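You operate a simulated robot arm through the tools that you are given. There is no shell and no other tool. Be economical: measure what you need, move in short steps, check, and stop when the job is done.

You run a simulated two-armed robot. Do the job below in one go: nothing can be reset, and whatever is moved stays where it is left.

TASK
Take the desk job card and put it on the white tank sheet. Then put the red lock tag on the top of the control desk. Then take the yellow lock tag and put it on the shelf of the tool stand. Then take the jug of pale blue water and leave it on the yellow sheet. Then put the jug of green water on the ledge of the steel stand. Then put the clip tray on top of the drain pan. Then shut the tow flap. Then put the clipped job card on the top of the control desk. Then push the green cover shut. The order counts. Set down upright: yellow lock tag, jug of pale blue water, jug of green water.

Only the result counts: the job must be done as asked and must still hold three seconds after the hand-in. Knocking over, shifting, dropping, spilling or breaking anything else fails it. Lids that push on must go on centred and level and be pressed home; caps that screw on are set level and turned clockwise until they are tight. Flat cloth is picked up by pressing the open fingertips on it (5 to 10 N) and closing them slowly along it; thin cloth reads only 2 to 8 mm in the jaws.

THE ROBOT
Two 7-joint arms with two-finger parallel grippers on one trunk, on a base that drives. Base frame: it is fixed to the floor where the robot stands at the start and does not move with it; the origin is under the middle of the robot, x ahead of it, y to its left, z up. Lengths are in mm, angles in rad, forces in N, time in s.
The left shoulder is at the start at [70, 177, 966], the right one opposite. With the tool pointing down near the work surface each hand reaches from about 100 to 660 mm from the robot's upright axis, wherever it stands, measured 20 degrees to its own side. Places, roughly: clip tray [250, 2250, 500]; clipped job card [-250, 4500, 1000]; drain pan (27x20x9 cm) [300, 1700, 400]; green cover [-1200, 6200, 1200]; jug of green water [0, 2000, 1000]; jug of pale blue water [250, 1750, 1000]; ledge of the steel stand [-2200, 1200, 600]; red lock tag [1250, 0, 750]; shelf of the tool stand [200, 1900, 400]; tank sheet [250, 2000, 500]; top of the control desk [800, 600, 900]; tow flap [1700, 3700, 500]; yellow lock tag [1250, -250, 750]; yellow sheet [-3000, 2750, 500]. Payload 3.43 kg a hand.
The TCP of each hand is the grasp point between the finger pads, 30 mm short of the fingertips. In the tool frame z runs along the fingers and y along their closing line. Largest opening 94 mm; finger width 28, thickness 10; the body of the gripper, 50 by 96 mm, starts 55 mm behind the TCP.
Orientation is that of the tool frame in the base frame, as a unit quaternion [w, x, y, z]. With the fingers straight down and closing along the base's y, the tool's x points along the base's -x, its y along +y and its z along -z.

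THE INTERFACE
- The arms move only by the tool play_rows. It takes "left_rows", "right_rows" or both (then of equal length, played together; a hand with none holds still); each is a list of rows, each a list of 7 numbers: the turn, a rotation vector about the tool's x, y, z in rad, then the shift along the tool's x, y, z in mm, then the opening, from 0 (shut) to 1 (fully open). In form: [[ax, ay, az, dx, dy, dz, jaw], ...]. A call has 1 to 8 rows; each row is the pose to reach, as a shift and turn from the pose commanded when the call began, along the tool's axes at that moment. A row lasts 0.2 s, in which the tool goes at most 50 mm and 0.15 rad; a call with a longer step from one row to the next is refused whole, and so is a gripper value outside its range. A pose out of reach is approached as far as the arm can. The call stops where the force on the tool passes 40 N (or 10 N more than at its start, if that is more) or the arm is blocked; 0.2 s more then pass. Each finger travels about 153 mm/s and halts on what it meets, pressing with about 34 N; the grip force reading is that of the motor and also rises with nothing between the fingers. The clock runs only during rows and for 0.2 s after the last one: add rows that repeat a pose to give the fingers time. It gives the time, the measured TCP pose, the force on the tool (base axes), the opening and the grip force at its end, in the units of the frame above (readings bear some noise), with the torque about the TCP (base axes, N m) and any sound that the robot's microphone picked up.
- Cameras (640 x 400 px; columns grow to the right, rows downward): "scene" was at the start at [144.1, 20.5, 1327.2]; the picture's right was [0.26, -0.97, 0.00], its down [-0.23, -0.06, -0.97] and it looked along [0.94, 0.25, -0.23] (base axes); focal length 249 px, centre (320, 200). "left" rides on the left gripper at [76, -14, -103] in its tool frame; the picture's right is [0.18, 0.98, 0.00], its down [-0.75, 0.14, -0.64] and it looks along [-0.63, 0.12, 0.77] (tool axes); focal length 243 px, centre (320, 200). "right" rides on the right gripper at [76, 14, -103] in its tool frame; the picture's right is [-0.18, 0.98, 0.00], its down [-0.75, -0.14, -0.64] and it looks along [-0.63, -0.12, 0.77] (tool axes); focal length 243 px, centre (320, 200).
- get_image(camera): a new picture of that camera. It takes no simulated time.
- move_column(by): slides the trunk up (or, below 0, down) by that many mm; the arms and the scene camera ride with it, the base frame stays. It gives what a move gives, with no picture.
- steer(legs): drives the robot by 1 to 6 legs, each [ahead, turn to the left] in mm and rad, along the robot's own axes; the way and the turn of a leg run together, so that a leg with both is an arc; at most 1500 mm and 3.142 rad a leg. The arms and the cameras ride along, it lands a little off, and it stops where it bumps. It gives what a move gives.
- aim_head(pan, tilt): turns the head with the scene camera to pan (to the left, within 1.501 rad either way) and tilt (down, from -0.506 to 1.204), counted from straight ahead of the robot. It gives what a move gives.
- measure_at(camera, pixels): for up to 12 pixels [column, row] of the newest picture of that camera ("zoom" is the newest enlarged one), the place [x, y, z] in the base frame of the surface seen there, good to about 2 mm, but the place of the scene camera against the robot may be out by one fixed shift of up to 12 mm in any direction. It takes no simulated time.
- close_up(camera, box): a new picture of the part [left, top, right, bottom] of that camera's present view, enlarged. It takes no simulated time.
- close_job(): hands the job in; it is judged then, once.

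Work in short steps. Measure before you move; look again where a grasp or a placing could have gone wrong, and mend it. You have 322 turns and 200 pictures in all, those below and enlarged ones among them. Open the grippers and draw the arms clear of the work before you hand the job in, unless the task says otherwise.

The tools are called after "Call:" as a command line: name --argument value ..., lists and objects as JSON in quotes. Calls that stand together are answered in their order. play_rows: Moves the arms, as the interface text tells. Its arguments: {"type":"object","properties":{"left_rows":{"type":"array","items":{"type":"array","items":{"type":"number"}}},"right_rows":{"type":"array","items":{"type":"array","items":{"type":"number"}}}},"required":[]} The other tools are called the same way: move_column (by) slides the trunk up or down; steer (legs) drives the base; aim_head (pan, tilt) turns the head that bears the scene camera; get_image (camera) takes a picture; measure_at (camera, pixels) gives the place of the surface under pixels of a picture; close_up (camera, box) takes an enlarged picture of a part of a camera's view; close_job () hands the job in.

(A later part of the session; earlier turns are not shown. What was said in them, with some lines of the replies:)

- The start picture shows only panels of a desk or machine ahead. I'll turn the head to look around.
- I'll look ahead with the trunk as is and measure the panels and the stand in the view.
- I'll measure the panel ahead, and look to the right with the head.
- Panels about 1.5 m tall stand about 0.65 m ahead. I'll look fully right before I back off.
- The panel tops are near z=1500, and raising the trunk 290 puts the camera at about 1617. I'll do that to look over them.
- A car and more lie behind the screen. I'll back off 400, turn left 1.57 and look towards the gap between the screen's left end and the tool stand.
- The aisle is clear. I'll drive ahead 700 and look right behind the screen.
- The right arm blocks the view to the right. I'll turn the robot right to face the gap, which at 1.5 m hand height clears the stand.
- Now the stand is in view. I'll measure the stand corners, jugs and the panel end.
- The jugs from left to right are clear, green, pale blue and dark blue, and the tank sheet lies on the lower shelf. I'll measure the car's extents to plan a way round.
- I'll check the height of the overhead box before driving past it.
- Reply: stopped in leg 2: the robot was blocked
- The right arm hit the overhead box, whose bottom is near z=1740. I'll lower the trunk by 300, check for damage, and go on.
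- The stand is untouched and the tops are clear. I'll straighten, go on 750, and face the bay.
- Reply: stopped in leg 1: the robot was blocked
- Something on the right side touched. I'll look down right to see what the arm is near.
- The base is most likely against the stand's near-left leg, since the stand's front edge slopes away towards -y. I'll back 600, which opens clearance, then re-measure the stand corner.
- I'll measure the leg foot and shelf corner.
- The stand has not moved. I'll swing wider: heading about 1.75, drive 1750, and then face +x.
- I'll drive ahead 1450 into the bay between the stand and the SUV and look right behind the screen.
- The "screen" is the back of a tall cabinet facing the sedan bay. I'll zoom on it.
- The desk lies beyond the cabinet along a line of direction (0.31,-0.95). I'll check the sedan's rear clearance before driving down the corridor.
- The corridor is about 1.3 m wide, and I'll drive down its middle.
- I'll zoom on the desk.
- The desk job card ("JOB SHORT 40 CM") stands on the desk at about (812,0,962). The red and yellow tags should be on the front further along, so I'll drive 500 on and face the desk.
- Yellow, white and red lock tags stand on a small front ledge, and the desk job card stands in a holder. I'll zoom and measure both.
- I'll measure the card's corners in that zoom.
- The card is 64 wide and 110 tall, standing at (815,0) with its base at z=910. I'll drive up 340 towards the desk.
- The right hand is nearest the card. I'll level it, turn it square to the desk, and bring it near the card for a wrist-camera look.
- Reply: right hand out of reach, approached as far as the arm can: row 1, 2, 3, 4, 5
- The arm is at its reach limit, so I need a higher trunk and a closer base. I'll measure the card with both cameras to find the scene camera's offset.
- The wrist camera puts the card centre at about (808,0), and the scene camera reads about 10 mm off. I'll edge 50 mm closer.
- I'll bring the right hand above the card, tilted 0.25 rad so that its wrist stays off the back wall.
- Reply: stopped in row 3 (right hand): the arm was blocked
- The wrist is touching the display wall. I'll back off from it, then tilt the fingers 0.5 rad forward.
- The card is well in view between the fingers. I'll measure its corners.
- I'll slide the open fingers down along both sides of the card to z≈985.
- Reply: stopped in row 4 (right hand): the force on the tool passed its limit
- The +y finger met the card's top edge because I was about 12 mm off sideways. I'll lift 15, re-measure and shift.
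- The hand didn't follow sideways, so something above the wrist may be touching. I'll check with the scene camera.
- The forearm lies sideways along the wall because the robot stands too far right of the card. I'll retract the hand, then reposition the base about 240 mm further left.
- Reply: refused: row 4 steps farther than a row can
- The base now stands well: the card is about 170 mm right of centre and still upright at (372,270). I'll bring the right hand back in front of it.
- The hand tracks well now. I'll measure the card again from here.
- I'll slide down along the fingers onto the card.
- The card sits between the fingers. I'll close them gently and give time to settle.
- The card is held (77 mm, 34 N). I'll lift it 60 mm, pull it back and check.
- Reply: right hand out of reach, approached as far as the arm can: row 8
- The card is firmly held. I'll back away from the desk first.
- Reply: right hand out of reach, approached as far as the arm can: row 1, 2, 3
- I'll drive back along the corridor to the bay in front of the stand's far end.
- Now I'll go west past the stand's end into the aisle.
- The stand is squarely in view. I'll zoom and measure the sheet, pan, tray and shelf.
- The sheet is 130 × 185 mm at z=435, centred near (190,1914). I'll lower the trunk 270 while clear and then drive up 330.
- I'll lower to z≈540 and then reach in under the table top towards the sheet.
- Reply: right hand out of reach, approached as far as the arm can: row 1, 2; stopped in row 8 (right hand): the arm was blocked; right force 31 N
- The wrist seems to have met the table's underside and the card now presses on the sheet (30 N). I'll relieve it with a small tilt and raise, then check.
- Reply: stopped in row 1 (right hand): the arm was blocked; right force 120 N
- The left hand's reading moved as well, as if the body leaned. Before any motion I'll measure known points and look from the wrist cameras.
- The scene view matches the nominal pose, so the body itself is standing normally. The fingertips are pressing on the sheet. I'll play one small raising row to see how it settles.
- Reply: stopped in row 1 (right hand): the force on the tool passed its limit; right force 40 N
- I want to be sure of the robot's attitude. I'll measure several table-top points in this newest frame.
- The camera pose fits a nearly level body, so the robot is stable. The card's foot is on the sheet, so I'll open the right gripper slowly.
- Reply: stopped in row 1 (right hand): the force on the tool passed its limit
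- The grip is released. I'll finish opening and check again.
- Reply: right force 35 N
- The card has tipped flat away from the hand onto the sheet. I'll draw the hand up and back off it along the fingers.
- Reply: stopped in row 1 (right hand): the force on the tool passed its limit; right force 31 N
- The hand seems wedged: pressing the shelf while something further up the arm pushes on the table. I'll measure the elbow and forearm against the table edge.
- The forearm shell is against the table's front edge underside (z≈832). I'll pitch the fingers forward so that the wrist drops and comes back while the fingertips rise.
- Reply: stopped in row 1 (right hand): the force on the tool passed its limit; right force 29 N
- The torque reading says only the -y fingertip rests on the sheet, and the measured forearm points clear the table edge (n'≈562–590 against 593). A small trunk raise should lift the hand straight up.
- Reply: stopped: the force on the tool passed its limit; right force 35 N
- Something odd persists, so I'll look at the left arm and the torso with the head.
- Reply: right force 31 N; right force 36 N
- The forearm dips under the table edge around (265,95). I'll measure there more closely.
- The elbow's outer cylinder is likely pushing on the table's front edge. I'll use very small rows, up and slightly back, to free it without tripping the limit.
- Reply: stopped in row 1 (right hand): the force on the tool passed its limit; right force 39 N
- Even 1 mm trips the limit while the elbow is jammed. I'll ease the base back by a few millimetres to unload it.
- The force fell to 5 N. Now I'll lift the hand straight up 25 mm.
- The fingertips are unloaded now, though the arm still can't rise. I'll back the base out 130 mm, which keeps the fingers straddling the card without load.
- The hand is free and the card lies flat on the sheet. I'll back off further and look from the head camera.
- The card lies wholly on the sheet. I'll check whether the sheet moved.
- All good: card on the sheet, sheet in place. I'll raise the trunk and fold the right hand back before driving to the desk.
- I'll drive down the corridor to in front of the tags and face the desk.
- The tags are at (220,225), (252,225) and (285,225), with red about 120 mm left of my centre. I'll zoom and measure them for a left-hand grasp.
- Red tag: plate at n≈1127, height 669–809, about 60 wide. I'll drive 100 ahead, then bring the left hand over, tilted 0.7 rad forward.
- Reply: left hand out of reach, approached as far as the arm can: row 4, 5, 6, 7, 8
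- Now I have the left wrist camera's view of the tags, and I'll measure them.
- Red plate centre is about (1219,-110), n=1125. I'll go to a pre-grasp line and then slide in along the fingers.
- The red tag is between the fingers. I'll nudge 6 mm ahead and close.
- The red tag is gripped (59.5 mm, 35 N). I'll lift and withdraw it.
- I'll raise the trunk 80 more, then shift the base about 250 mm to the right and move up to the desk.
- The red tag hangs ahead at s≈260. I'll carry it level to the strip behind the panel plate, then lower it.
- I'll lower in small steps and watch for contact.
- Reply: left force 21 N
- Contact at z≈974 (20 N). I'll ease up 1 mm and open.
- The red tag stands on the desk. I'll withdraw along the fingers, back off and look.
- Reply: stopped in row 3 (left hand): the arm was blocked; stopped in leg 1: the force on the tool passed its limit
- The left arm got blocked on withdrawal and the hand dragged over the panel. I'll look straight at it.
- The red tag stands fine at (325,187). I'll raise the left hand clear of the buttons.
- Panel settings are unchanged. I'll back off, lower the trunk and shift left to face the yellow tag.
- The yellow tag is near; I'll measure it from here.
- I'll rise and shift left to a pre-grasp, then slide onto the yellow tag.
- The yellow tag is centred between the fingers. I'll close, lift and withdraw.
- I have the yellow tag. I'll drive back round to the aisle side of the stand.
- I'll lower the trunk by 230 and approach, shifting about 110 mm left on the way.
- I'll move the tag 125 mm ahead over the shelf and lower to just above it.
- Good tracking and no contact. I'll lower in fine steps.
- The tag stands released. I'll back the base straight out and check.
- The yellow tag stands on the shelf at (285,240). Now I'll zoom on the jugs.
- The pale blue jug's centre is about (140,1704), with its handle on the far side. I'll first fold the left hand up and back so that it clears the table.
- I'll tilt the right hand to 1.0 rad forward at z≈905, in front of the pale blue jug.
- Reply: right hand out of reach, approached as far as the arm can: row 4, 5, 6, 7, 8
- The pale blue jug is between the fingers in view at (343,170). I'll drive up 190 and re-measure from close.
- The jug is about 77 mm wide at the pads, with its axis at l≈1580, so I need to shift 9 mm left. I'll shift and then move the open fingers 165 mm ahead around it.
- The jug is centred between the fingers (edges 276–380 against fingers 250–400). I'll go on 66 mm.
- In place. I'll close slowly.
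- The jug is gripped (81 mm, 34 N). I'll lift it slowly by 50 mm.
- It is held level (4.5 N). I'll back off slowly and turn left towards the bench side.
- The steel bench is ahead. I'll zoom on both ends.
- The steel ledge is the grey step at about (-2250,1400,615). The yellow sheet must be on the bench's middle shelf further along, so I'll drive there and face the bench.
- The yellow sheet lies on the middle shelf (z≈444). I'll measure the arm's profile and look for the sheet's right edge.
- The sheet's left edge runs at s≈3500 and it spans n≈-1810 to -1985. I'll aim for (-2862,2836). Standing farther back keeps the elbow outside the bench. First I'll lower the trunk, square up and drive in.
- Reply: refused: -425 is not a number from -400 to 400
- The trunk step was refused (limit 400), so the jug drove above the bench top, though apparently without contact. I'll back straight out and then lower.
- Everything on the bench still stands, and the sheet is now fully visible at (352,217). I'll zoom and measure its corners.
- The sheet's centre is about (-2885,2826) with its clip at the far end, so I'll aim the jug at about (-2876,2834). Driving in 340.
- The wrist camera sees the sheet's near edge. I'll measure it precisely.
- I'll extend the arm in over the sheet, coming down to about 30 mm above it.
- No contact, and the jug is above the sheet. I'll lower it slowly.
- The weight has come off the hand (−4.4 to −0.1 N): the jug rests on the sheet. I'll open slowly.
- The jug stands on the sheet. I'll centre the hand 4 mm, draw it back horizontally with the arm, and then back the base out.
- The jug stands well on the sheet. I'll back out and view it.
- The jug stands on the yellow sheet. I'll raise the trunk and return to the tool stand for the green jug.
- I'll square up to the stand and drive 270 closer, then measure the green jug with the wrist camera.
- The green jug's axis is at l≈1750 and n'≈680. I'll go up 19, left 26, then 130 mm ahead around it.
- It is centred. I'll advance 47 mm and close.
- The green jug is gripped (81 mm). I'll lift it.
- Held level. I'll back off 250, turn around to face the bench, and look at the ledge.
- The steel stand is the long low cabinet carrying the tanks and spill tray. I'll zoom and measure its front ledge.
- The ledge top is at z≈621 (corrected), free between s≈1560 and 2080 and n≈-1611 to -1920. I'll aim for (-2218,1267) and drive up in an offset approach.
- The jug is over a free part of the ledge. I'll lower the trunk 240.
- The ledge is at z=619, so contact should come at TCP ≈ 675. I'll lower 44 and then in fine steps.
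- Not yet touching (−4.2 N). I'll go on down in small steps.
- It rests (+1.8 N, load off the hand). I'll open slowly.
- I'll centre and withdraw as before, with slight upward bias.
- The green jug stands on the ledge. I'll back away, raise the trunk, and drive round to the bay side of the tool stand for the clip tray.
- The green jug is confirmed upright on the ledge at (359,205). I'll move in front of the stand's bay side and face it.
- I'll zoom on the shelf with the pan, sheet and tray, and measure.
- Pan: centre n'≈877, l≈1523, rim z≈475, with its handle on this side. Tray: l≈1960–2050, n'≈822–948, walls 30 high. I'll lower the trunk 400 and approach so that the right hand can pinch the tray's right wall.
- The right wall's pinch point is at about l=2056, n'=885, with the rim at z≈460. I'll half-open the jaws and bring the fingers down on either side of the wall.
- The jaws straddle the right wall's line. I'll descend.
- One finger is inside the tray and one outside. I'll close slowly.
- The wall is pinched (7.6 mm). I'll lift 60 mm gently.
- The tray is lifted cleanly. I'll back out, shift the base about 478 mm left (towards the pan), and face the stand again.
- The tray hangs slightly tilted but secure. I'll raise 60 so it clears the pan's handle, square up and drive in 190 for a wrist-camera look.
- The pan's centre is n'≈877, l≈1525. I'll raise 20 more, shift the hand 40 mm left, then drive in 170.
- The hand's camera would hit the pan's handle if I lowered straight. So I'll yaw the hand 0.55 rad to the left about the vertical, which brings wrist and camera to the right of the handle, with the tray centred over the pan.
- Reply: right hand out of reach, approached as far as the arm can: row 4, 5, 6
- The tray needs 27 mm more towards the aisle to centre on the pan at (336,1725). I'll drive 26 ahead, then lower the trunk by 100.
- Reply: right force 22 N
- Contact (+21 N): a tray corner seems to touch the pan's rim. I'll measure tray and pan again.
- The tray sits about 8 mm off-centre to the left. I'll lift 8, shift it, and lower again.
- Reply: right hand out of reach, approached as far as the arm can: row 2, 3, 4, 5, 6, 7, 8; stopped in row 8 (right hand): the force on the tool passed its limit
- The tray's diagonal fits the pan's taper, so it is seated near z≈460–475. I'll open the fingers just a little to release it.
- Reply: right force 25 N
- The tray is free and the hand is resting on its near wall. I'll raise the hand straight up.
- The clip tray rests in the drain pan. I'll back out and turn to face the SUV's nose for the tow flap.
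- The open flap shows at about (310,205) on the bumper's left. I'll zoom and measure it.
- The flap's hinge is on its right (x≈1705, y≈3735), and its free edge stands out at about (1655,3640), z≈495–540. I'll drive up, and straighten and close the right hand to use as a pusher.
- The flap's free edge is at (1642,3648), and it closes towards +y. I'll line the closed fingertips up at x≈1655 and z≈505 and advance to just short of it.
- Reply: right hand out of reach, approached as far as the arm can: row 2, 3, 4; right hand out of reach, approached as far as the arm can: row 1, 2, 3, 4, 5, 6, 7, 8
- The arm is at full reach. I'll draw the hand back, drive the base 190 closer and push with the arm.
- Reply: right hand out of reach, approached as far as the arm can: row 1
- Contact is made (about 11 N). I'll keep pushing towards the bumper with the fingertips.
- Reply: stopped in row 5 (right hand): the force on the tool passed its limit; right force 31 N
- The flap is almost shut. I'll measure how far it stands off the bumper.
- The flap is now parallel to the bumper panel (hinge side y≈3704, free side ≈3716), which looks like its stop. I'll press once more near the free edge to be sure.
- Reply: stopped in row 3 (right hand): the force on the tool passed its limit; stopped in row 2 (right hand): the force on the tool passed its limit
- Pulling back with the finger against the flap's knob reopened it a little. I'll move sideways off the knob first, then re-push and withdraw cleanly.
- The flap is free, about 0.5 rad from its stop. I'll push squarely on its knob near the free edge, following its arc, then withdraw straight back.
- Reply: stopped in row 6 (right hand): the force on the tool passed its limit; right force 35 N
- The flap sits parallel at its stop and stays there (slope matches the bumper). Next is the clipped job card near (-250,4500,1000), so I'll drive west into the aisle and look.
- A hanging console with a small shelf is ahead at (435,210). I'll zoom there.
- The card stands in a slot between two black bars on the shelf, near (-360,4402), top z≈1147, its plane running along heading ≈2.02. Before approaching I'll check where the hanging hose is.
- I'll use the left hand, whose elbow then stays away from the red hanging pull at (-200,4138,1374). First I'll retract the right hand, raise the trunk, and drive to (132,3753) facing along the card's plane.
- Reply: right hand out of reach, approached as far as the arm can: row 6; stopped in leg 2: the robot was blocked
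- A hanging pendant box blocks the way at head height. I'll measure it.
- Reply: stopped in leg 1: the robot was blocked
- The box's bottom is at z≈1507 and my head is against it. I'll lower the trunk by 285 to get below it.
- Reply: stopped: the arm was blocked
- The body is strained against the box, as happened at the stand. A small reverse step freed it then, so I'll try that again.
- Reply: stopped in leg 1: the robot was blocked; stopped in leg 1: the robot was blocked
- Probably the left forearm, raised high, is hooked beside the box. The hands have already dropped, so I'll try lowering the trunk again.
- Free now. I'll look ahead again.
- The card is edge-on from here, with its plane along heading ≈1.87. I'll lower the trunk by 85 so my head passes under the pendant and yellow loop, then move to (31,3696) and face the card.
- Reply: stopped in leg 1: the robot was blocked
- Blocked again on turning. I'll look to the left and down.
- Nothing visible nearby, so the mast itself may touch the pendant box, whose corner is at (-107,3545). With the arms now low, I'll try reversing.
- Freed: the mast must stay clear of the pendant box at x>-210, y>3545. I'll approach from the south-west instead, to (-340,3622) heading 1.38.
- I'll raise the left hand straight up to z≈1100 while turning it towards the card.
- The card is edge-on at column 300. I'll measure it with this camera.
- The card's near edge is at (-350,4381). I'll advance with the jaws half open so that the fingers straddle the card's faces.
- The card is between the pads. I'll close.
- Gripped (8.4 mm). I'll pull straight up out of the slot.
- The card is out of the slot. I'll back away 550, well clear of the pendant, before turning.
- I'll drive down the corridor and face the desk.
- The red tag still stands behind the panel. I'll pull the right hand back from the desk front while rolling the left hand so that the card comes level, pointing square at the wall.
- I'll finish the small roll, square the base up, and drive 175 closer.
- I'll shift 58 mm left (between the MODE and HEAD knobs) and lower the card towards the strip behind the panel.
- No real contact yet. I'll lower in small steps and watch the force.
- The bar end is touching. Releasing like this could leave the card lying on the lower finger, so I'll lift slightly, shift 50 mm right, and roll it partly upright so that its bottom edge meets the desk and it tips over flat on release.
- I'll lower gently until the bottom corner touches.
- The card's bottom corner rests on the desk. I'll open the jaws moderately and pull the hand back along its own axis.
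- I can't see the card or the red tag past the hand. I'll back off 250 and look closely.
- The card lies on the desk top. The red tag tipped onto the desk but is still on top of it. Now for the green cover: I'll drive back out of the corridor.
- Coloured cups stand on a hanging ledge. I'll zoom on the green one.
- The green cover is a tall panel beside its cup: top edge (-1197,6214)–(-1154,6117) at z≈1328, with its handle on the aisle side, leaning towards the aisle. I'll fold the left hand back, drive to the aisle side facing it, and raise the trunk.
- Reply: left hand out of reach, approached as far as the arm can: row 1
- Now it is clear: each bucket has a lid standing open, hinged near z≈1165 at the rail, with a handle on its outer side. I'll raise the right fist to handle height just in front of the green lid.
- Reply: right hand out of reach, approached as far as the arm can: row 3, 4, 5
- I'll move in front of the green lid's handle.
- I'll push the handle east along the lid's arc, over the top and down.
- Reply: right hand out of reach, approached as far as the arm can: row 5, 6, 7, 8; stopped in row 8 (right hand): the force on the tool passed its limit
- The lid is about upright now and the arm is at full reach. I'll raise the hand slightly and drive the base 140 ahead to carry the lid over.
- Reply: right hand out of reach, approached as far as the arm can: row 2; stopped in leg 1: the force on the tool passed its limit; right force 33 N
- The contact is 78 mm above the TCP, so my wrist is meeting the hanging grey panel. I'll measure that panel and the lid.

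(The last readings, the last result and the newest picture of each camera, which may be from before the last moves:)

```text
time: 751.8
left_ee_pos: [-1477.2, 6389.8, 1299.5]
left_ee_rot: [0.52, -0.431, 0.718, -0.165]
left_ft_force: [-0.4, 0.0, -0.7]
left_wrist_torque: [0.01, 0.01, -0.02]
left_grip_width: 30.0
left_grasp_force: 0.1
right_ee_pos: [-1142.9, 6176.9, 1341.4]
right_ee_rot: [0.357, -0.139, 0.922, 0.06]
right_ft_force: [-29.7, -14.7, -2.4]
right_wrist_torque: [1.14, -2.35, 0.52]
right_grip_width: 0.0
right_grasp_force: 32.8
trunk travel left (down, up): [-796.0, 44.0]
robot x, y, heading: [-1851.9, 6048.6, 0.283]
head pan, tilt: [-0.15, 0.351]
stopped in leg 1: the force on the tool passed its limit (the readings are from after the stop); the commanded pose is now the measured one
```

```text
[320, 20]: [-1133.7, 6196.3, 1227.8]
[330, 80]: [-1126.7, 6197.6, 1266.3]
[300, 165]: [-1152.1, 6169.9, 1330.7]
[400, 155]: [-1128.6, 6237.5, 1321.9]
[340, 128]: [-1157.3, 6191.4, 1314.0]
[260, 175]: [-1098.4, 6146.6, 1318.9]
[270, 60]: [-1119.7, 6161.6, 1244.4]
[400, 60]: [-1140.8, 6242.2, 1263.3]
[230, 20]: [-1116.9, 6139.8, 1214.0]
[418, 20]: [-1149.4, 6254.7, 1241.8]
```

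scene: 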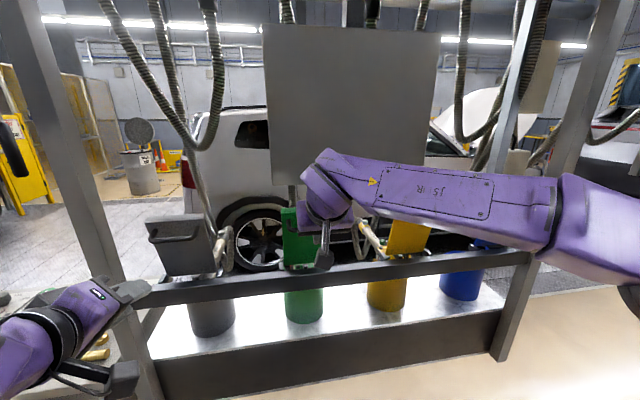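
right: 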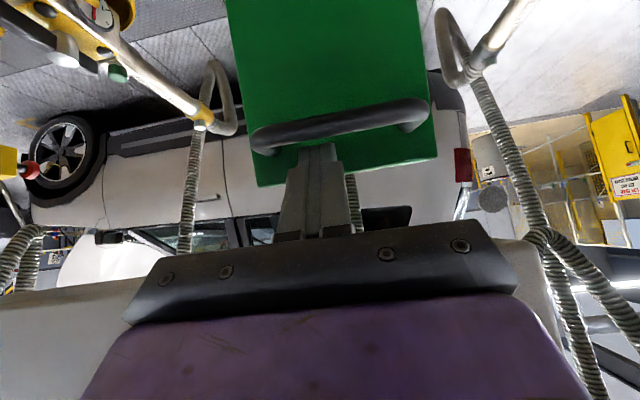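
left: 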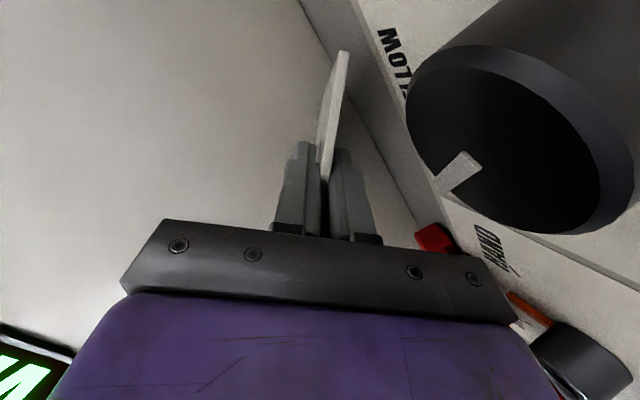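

The grey panel's bottom is at z≈1400, right above the lids, and the green lid already leans past vertical towards its bucket. I'll drop the hand to z≈1278 on the west side, move the base 95 closer, and push from lower down.

Call:
play_rows --right_rows '[[0, 0, 0, 34, 0, -29, 0], [0, 0, 0, 69, 0, -58, 0], [0, 0, 0, 98, 0, -24, 0], [0, 0, 0, 110, 0, -10, 0]]'

Call:
steer --legs '[[95, 0]]'

```text
time: 752.6
left_ee_pos: [-1465.2, 6395.7, 1293.8]
left_ee_rot: [0.515, -0.435, 0.72, -0.165]
left_ft_force: [0.7, 0.5, -0.4]
left_wrist_torque: [-0.01, -0.02, -0.02]
left_grip_width: 30.0
left_grasp_force: 0.1
right_ee_pos: [-1210.5, 6157.4, 1318.0]
right_ee_rot: [0.37, -0.138, 0.917, 0.062]
right_ft_force: [-3.5, -1.4, 5.4]
right_wrist_torque: [-0.46, 0.19, -0.18]
right_grip_width: 0.1
right_grasp_force: 33.1
trunk travel left (down, up): [-796.0, 44.0]
robot x, y, heading: [-1852.5, 6046.2, 0.29]
head pan, tilt: [-0.15, 0.351]
stopped in row 3 (right hand): the force on the tool passed its limit (the readings are from after the stop); the commanded pose is now the measured one
```

```text
time: 753.7
left_ee_pos: [-1393.8, 6417.7, 1295.9]
left_ee_rot: [0.518, -0.433, 0.72, -0.164]
left_ft_force: [0.4, 0.1, -0.2]
left_wrist_torque: [0.01, -0.01, 0.01]
left_grip_width: 30.0
left_grasp_force: 0.2
right_ee_pos: [-1139.7, 6177.1, 1330.2]
right_ee_rot: [0.38, -0.138, 0.912, 0.068]
right_ft_force: [-7.7, -2.1, 0.3]
right_wrist_torque: [0.24, -0.63, 0.15]
right_grip_width: 0.0
right_grasp_force: 33.2
trunk travel left (down, up): [-796.0, 44.0]
robot x, y, heading: [-1777.6, 6065.9, 0.296]
head pan, tilt: [-0.15, 0.351]
stopped in leg 1: the force on the tool passed its limit (the readings are from after the stop); the commanded pose is now the measured one
```

The tip is hooked between the handle and the lid's top, so I'll not pull back. I'll pitch the hand flatter in place to clear the panel and then push on over the top.

Call:
play_rows --right_rows '[[0, -0.12, 0, 3, 0, -3, 0], [0, -0.24, 0, 3, 0, -3, 0], [0, -0.36, 0, 3, 0, -3, 0], [0, -0.42, 0, 0, 0, 0, 0], [0, -0.42, 0, -18, 0, 24, 0], [0, -0.42, 0, -29, 0, 55, 0], [0, -0.42, 0, -31, 0, 88, 0], [0, -0.42, 0, -28, 0, 120, 0]]'

```text
time: 755.0
left_ee_pos: [-1393.5, 6417.0, 1296.5]
left_ee_rot: [0.518, -0.434, 0.719, -0.163]
left_ft_force: [0.1, 1.1, -1.5]
left_wrist_torque: [-0.05, 0.01, -0.06]
left_grip_width: 30.0
left_grasp_force: 0.1
right_ee_pos: [-1109.5, 6188.0, 1327.7]
right_ee_rot: [0.564, -0.12, 0.811, 0.097]
right_ft_force: [-43.6, -35.5, -3.6]
right_wrist_torque: [2.21, -4.33, 1.71]
right_grip_width: 0.0
right_grasp_force: 33.2
trunk travel left (down, up): [-796.0, 44.0]
robot x, y, heading: [-1774.5, 6066.9, 0.284]
head pan, tilt: [-0.15, 0.351]
stopped in row 6 (right hand): the force on the tool passed its limit (the readings are from after the stop); the commanded pose is now the measured one
```

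The lid should now be well past vertical, with my hand against the hanging panel. I'll withdraw straight back along the finger axis (up and west), which clears the handle without hooking, and let the lid drop.

Call:
play_rows --right_rows '[[0, 0, 0, 0, 0, -30, 0], [0, 0, 0, 0, 0, -75, 0], [0, 0, 0, 0, 0, -120, 0], [0, 0, 0, 0, 0, -160, 0], [0, 0, 0, 0, 0, -160, 0]]'

Call:
get_image --camera "right"

```text
time: 756.2
left_ee_pos: [-1389.3, 6418.0, 1294.0]
left_ee_rot: [0.515, -0.434, 0.72, -0.164]
left_ft_force: [-0.1, 0.5, -0.5]
left_wrist_torque: [0.0, -0.01, -0.03]
left_grip_width: 30.1
left_grasp_force: 0.1
right_ee_pos: [-1248.6, 6142.6, 1382.4]
right_ee_rot: [0.564, -0.12, 0.811, 0.097]
right_ft_force: [0.5, 0.9, 0.4]
right_wrist_torque: [0.02, 0.0, 0.03]
right_grip_width: 0.0
right_grasp_force: 32.8
trunk travel left (down, up): [-796.0, 44.0]
robot x, y, heading: [-1776.6, 6067.7, 0.292]
head pan, tilt: [-0.15, 0.351]
```

```text
2 pictures are left
```

right: 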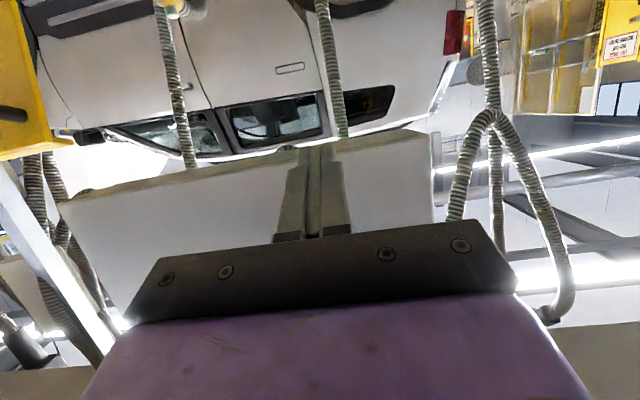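

The green lid no longer stands in view, so it has dropped. I'll check with the scene camera.

Call:
close_up --camera "scene" --box '[180, 150, 420, 320]'

```text
2.35 times, centred on (300, 235) of scene
```

zoom: 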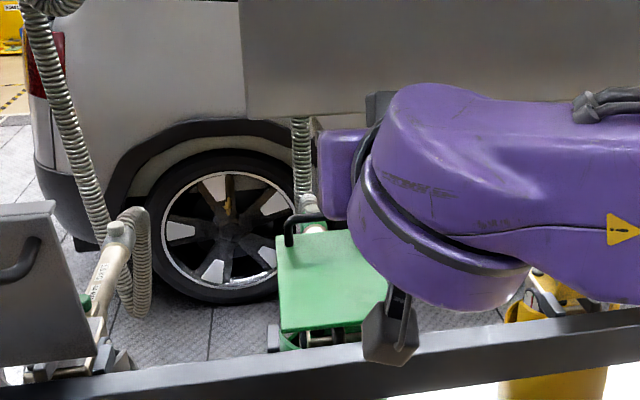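

The lid now lies over its bucket. I'll measure whether it is level.

Call:
measure_at --camera "zoom" --pixels '[[290, 320], [355, 312], [285, 245], [335, 240], [320, 280], [300, 215], [290, 230], [300, 345], [280, 338]]'

```text
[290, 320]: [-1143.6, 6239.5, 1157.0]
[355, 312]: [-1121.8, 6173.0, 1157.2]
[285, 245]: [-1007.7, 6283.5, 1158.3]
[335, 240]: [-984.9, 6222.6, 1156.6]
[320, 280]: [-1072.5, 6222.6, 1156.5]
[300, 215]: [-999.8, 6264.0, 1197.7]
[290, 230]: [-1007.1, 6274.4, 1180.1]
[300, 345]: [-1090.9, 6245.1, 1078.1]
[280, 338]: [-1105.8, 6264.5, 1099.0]
```

The lid lies level at z=1157 from front to back, so it is shut. I'll back away and open both grippers.

Call:
steer --legs '[[-400, 0]]'

Call:
play_rows --left_rows '[[0, 0, 0, 0, 0, 0, 0.7], [0, 0, 0, 0, 0, 0, 1], [0, 0, 0, 0, 0, 0, 1]]' --right_rows '[[0, 0, 0, 0, 0, 0, 0.5], [0, 0, 0, 0, 0, 0, 1], [0, 0, 0, 0, 0, 0, 1]]'

Call:
close_up --camera "scene" --box '[180, 130, 480, 330]'

```text
time: 758.7
left_ee_pos: [-1772.7, 6307.0, 1294.0]
left_ee_rot: [0.516, -0.438, 0.718, -0.161]
left_ft_force: [0.9, 0.6, -0.2]
left_wrist_torque: [-0.06, -0.03, 0.0]
left_grip_width: 30.0
left_grasp_force: 0.0
right_ee_pos: [-1629.2, 6032.8, 1383.6]
right_ee_rot: [0.562, -0.123, 0.812, 0.099]
right_ft_force: [-0.3, 0.1, -0.7]
right_wrist_torque: [0.02, 0.0, 0.01]
right_grip_width: 0.1
right_grasp_force: 32.7
trunk travel left (down, up): [-796.0, 44.0]
robot x, y, heading: [-2155.6, 5952.6, 0.293]
head pan, tilt: [-0.15, 0.351]
```

```text
time: 759.5
left_ee_pos: [-1774.3, 6306.7, 1294.1]
left_ee_rot: [0.516, -0.437, 0.719, -0.162]
left_ft_force: [-0.6, -1.1, 1.0]
left_wrist_torque: [0.03, 0.01, 0.03]
left_grip_width: 94.3
left_grasp_force: 0.0
right_ee_pos: [-1630.7, 6033.5, 1383.5]
right_ee_rot: [0.563, -0.123, 0.811, 0.099]
right_ft_force: [0.2, 0.1, -0.3]
right_wrist_torque: [0.03, 0.03, 0.02]
right_grip_width: 93.8
right_grasp_force: 0.0
trunk travel left (down, up): [-796.0, 44.0]
robot x, y, heading: [-2155.2, 5956.3, 0.296]
head pan, tilt: [-0.15, 0.351]
```

```text
2.00 times, centred on (330, 230) of scene
```

zoom: 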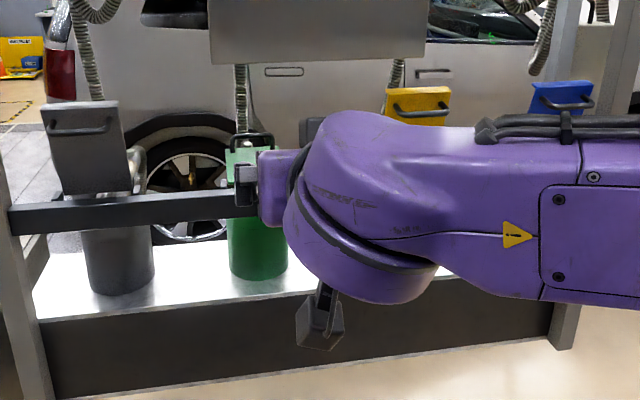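

The green lid is down, the grey, yellow and blue lids are unchanged, the grippers are open, and the arms are clear. I'm handing the job in.

Call:
close_job

```text
The job is handed in.
```

I did all nine steps in the order given and handed the job in; I don't have the verdict yet.

- **Red lock tag:** it was placed standing on the control desk, but got knocked flat while I was placing the clipped job card. It now lies on the desk top against the MODE knob; nothing in the task asked for it to stay upright.
- **Tow flap:** I took it as shut because it stopped parallel to the bumper and stayed there after I let go. It measured about 35–40 mm off the bumper face, so I can't be sure that is its fully closed position.
- **Bumps on the way:**
  - The right arm hit the overhead box near the tool stand.
  - The base probably touched one of the stand's legs; the stand did not move.
  - The right arm jammed under the stand's table top.
  - The robot got caught on the hanging pendant near the clipped card.
  - The left fingers dragged across the desk panel.
  - The right hand pressed on the panel above the lids.

  I saw nothing spill or break. After the last three I did not look again for things that had shifted.
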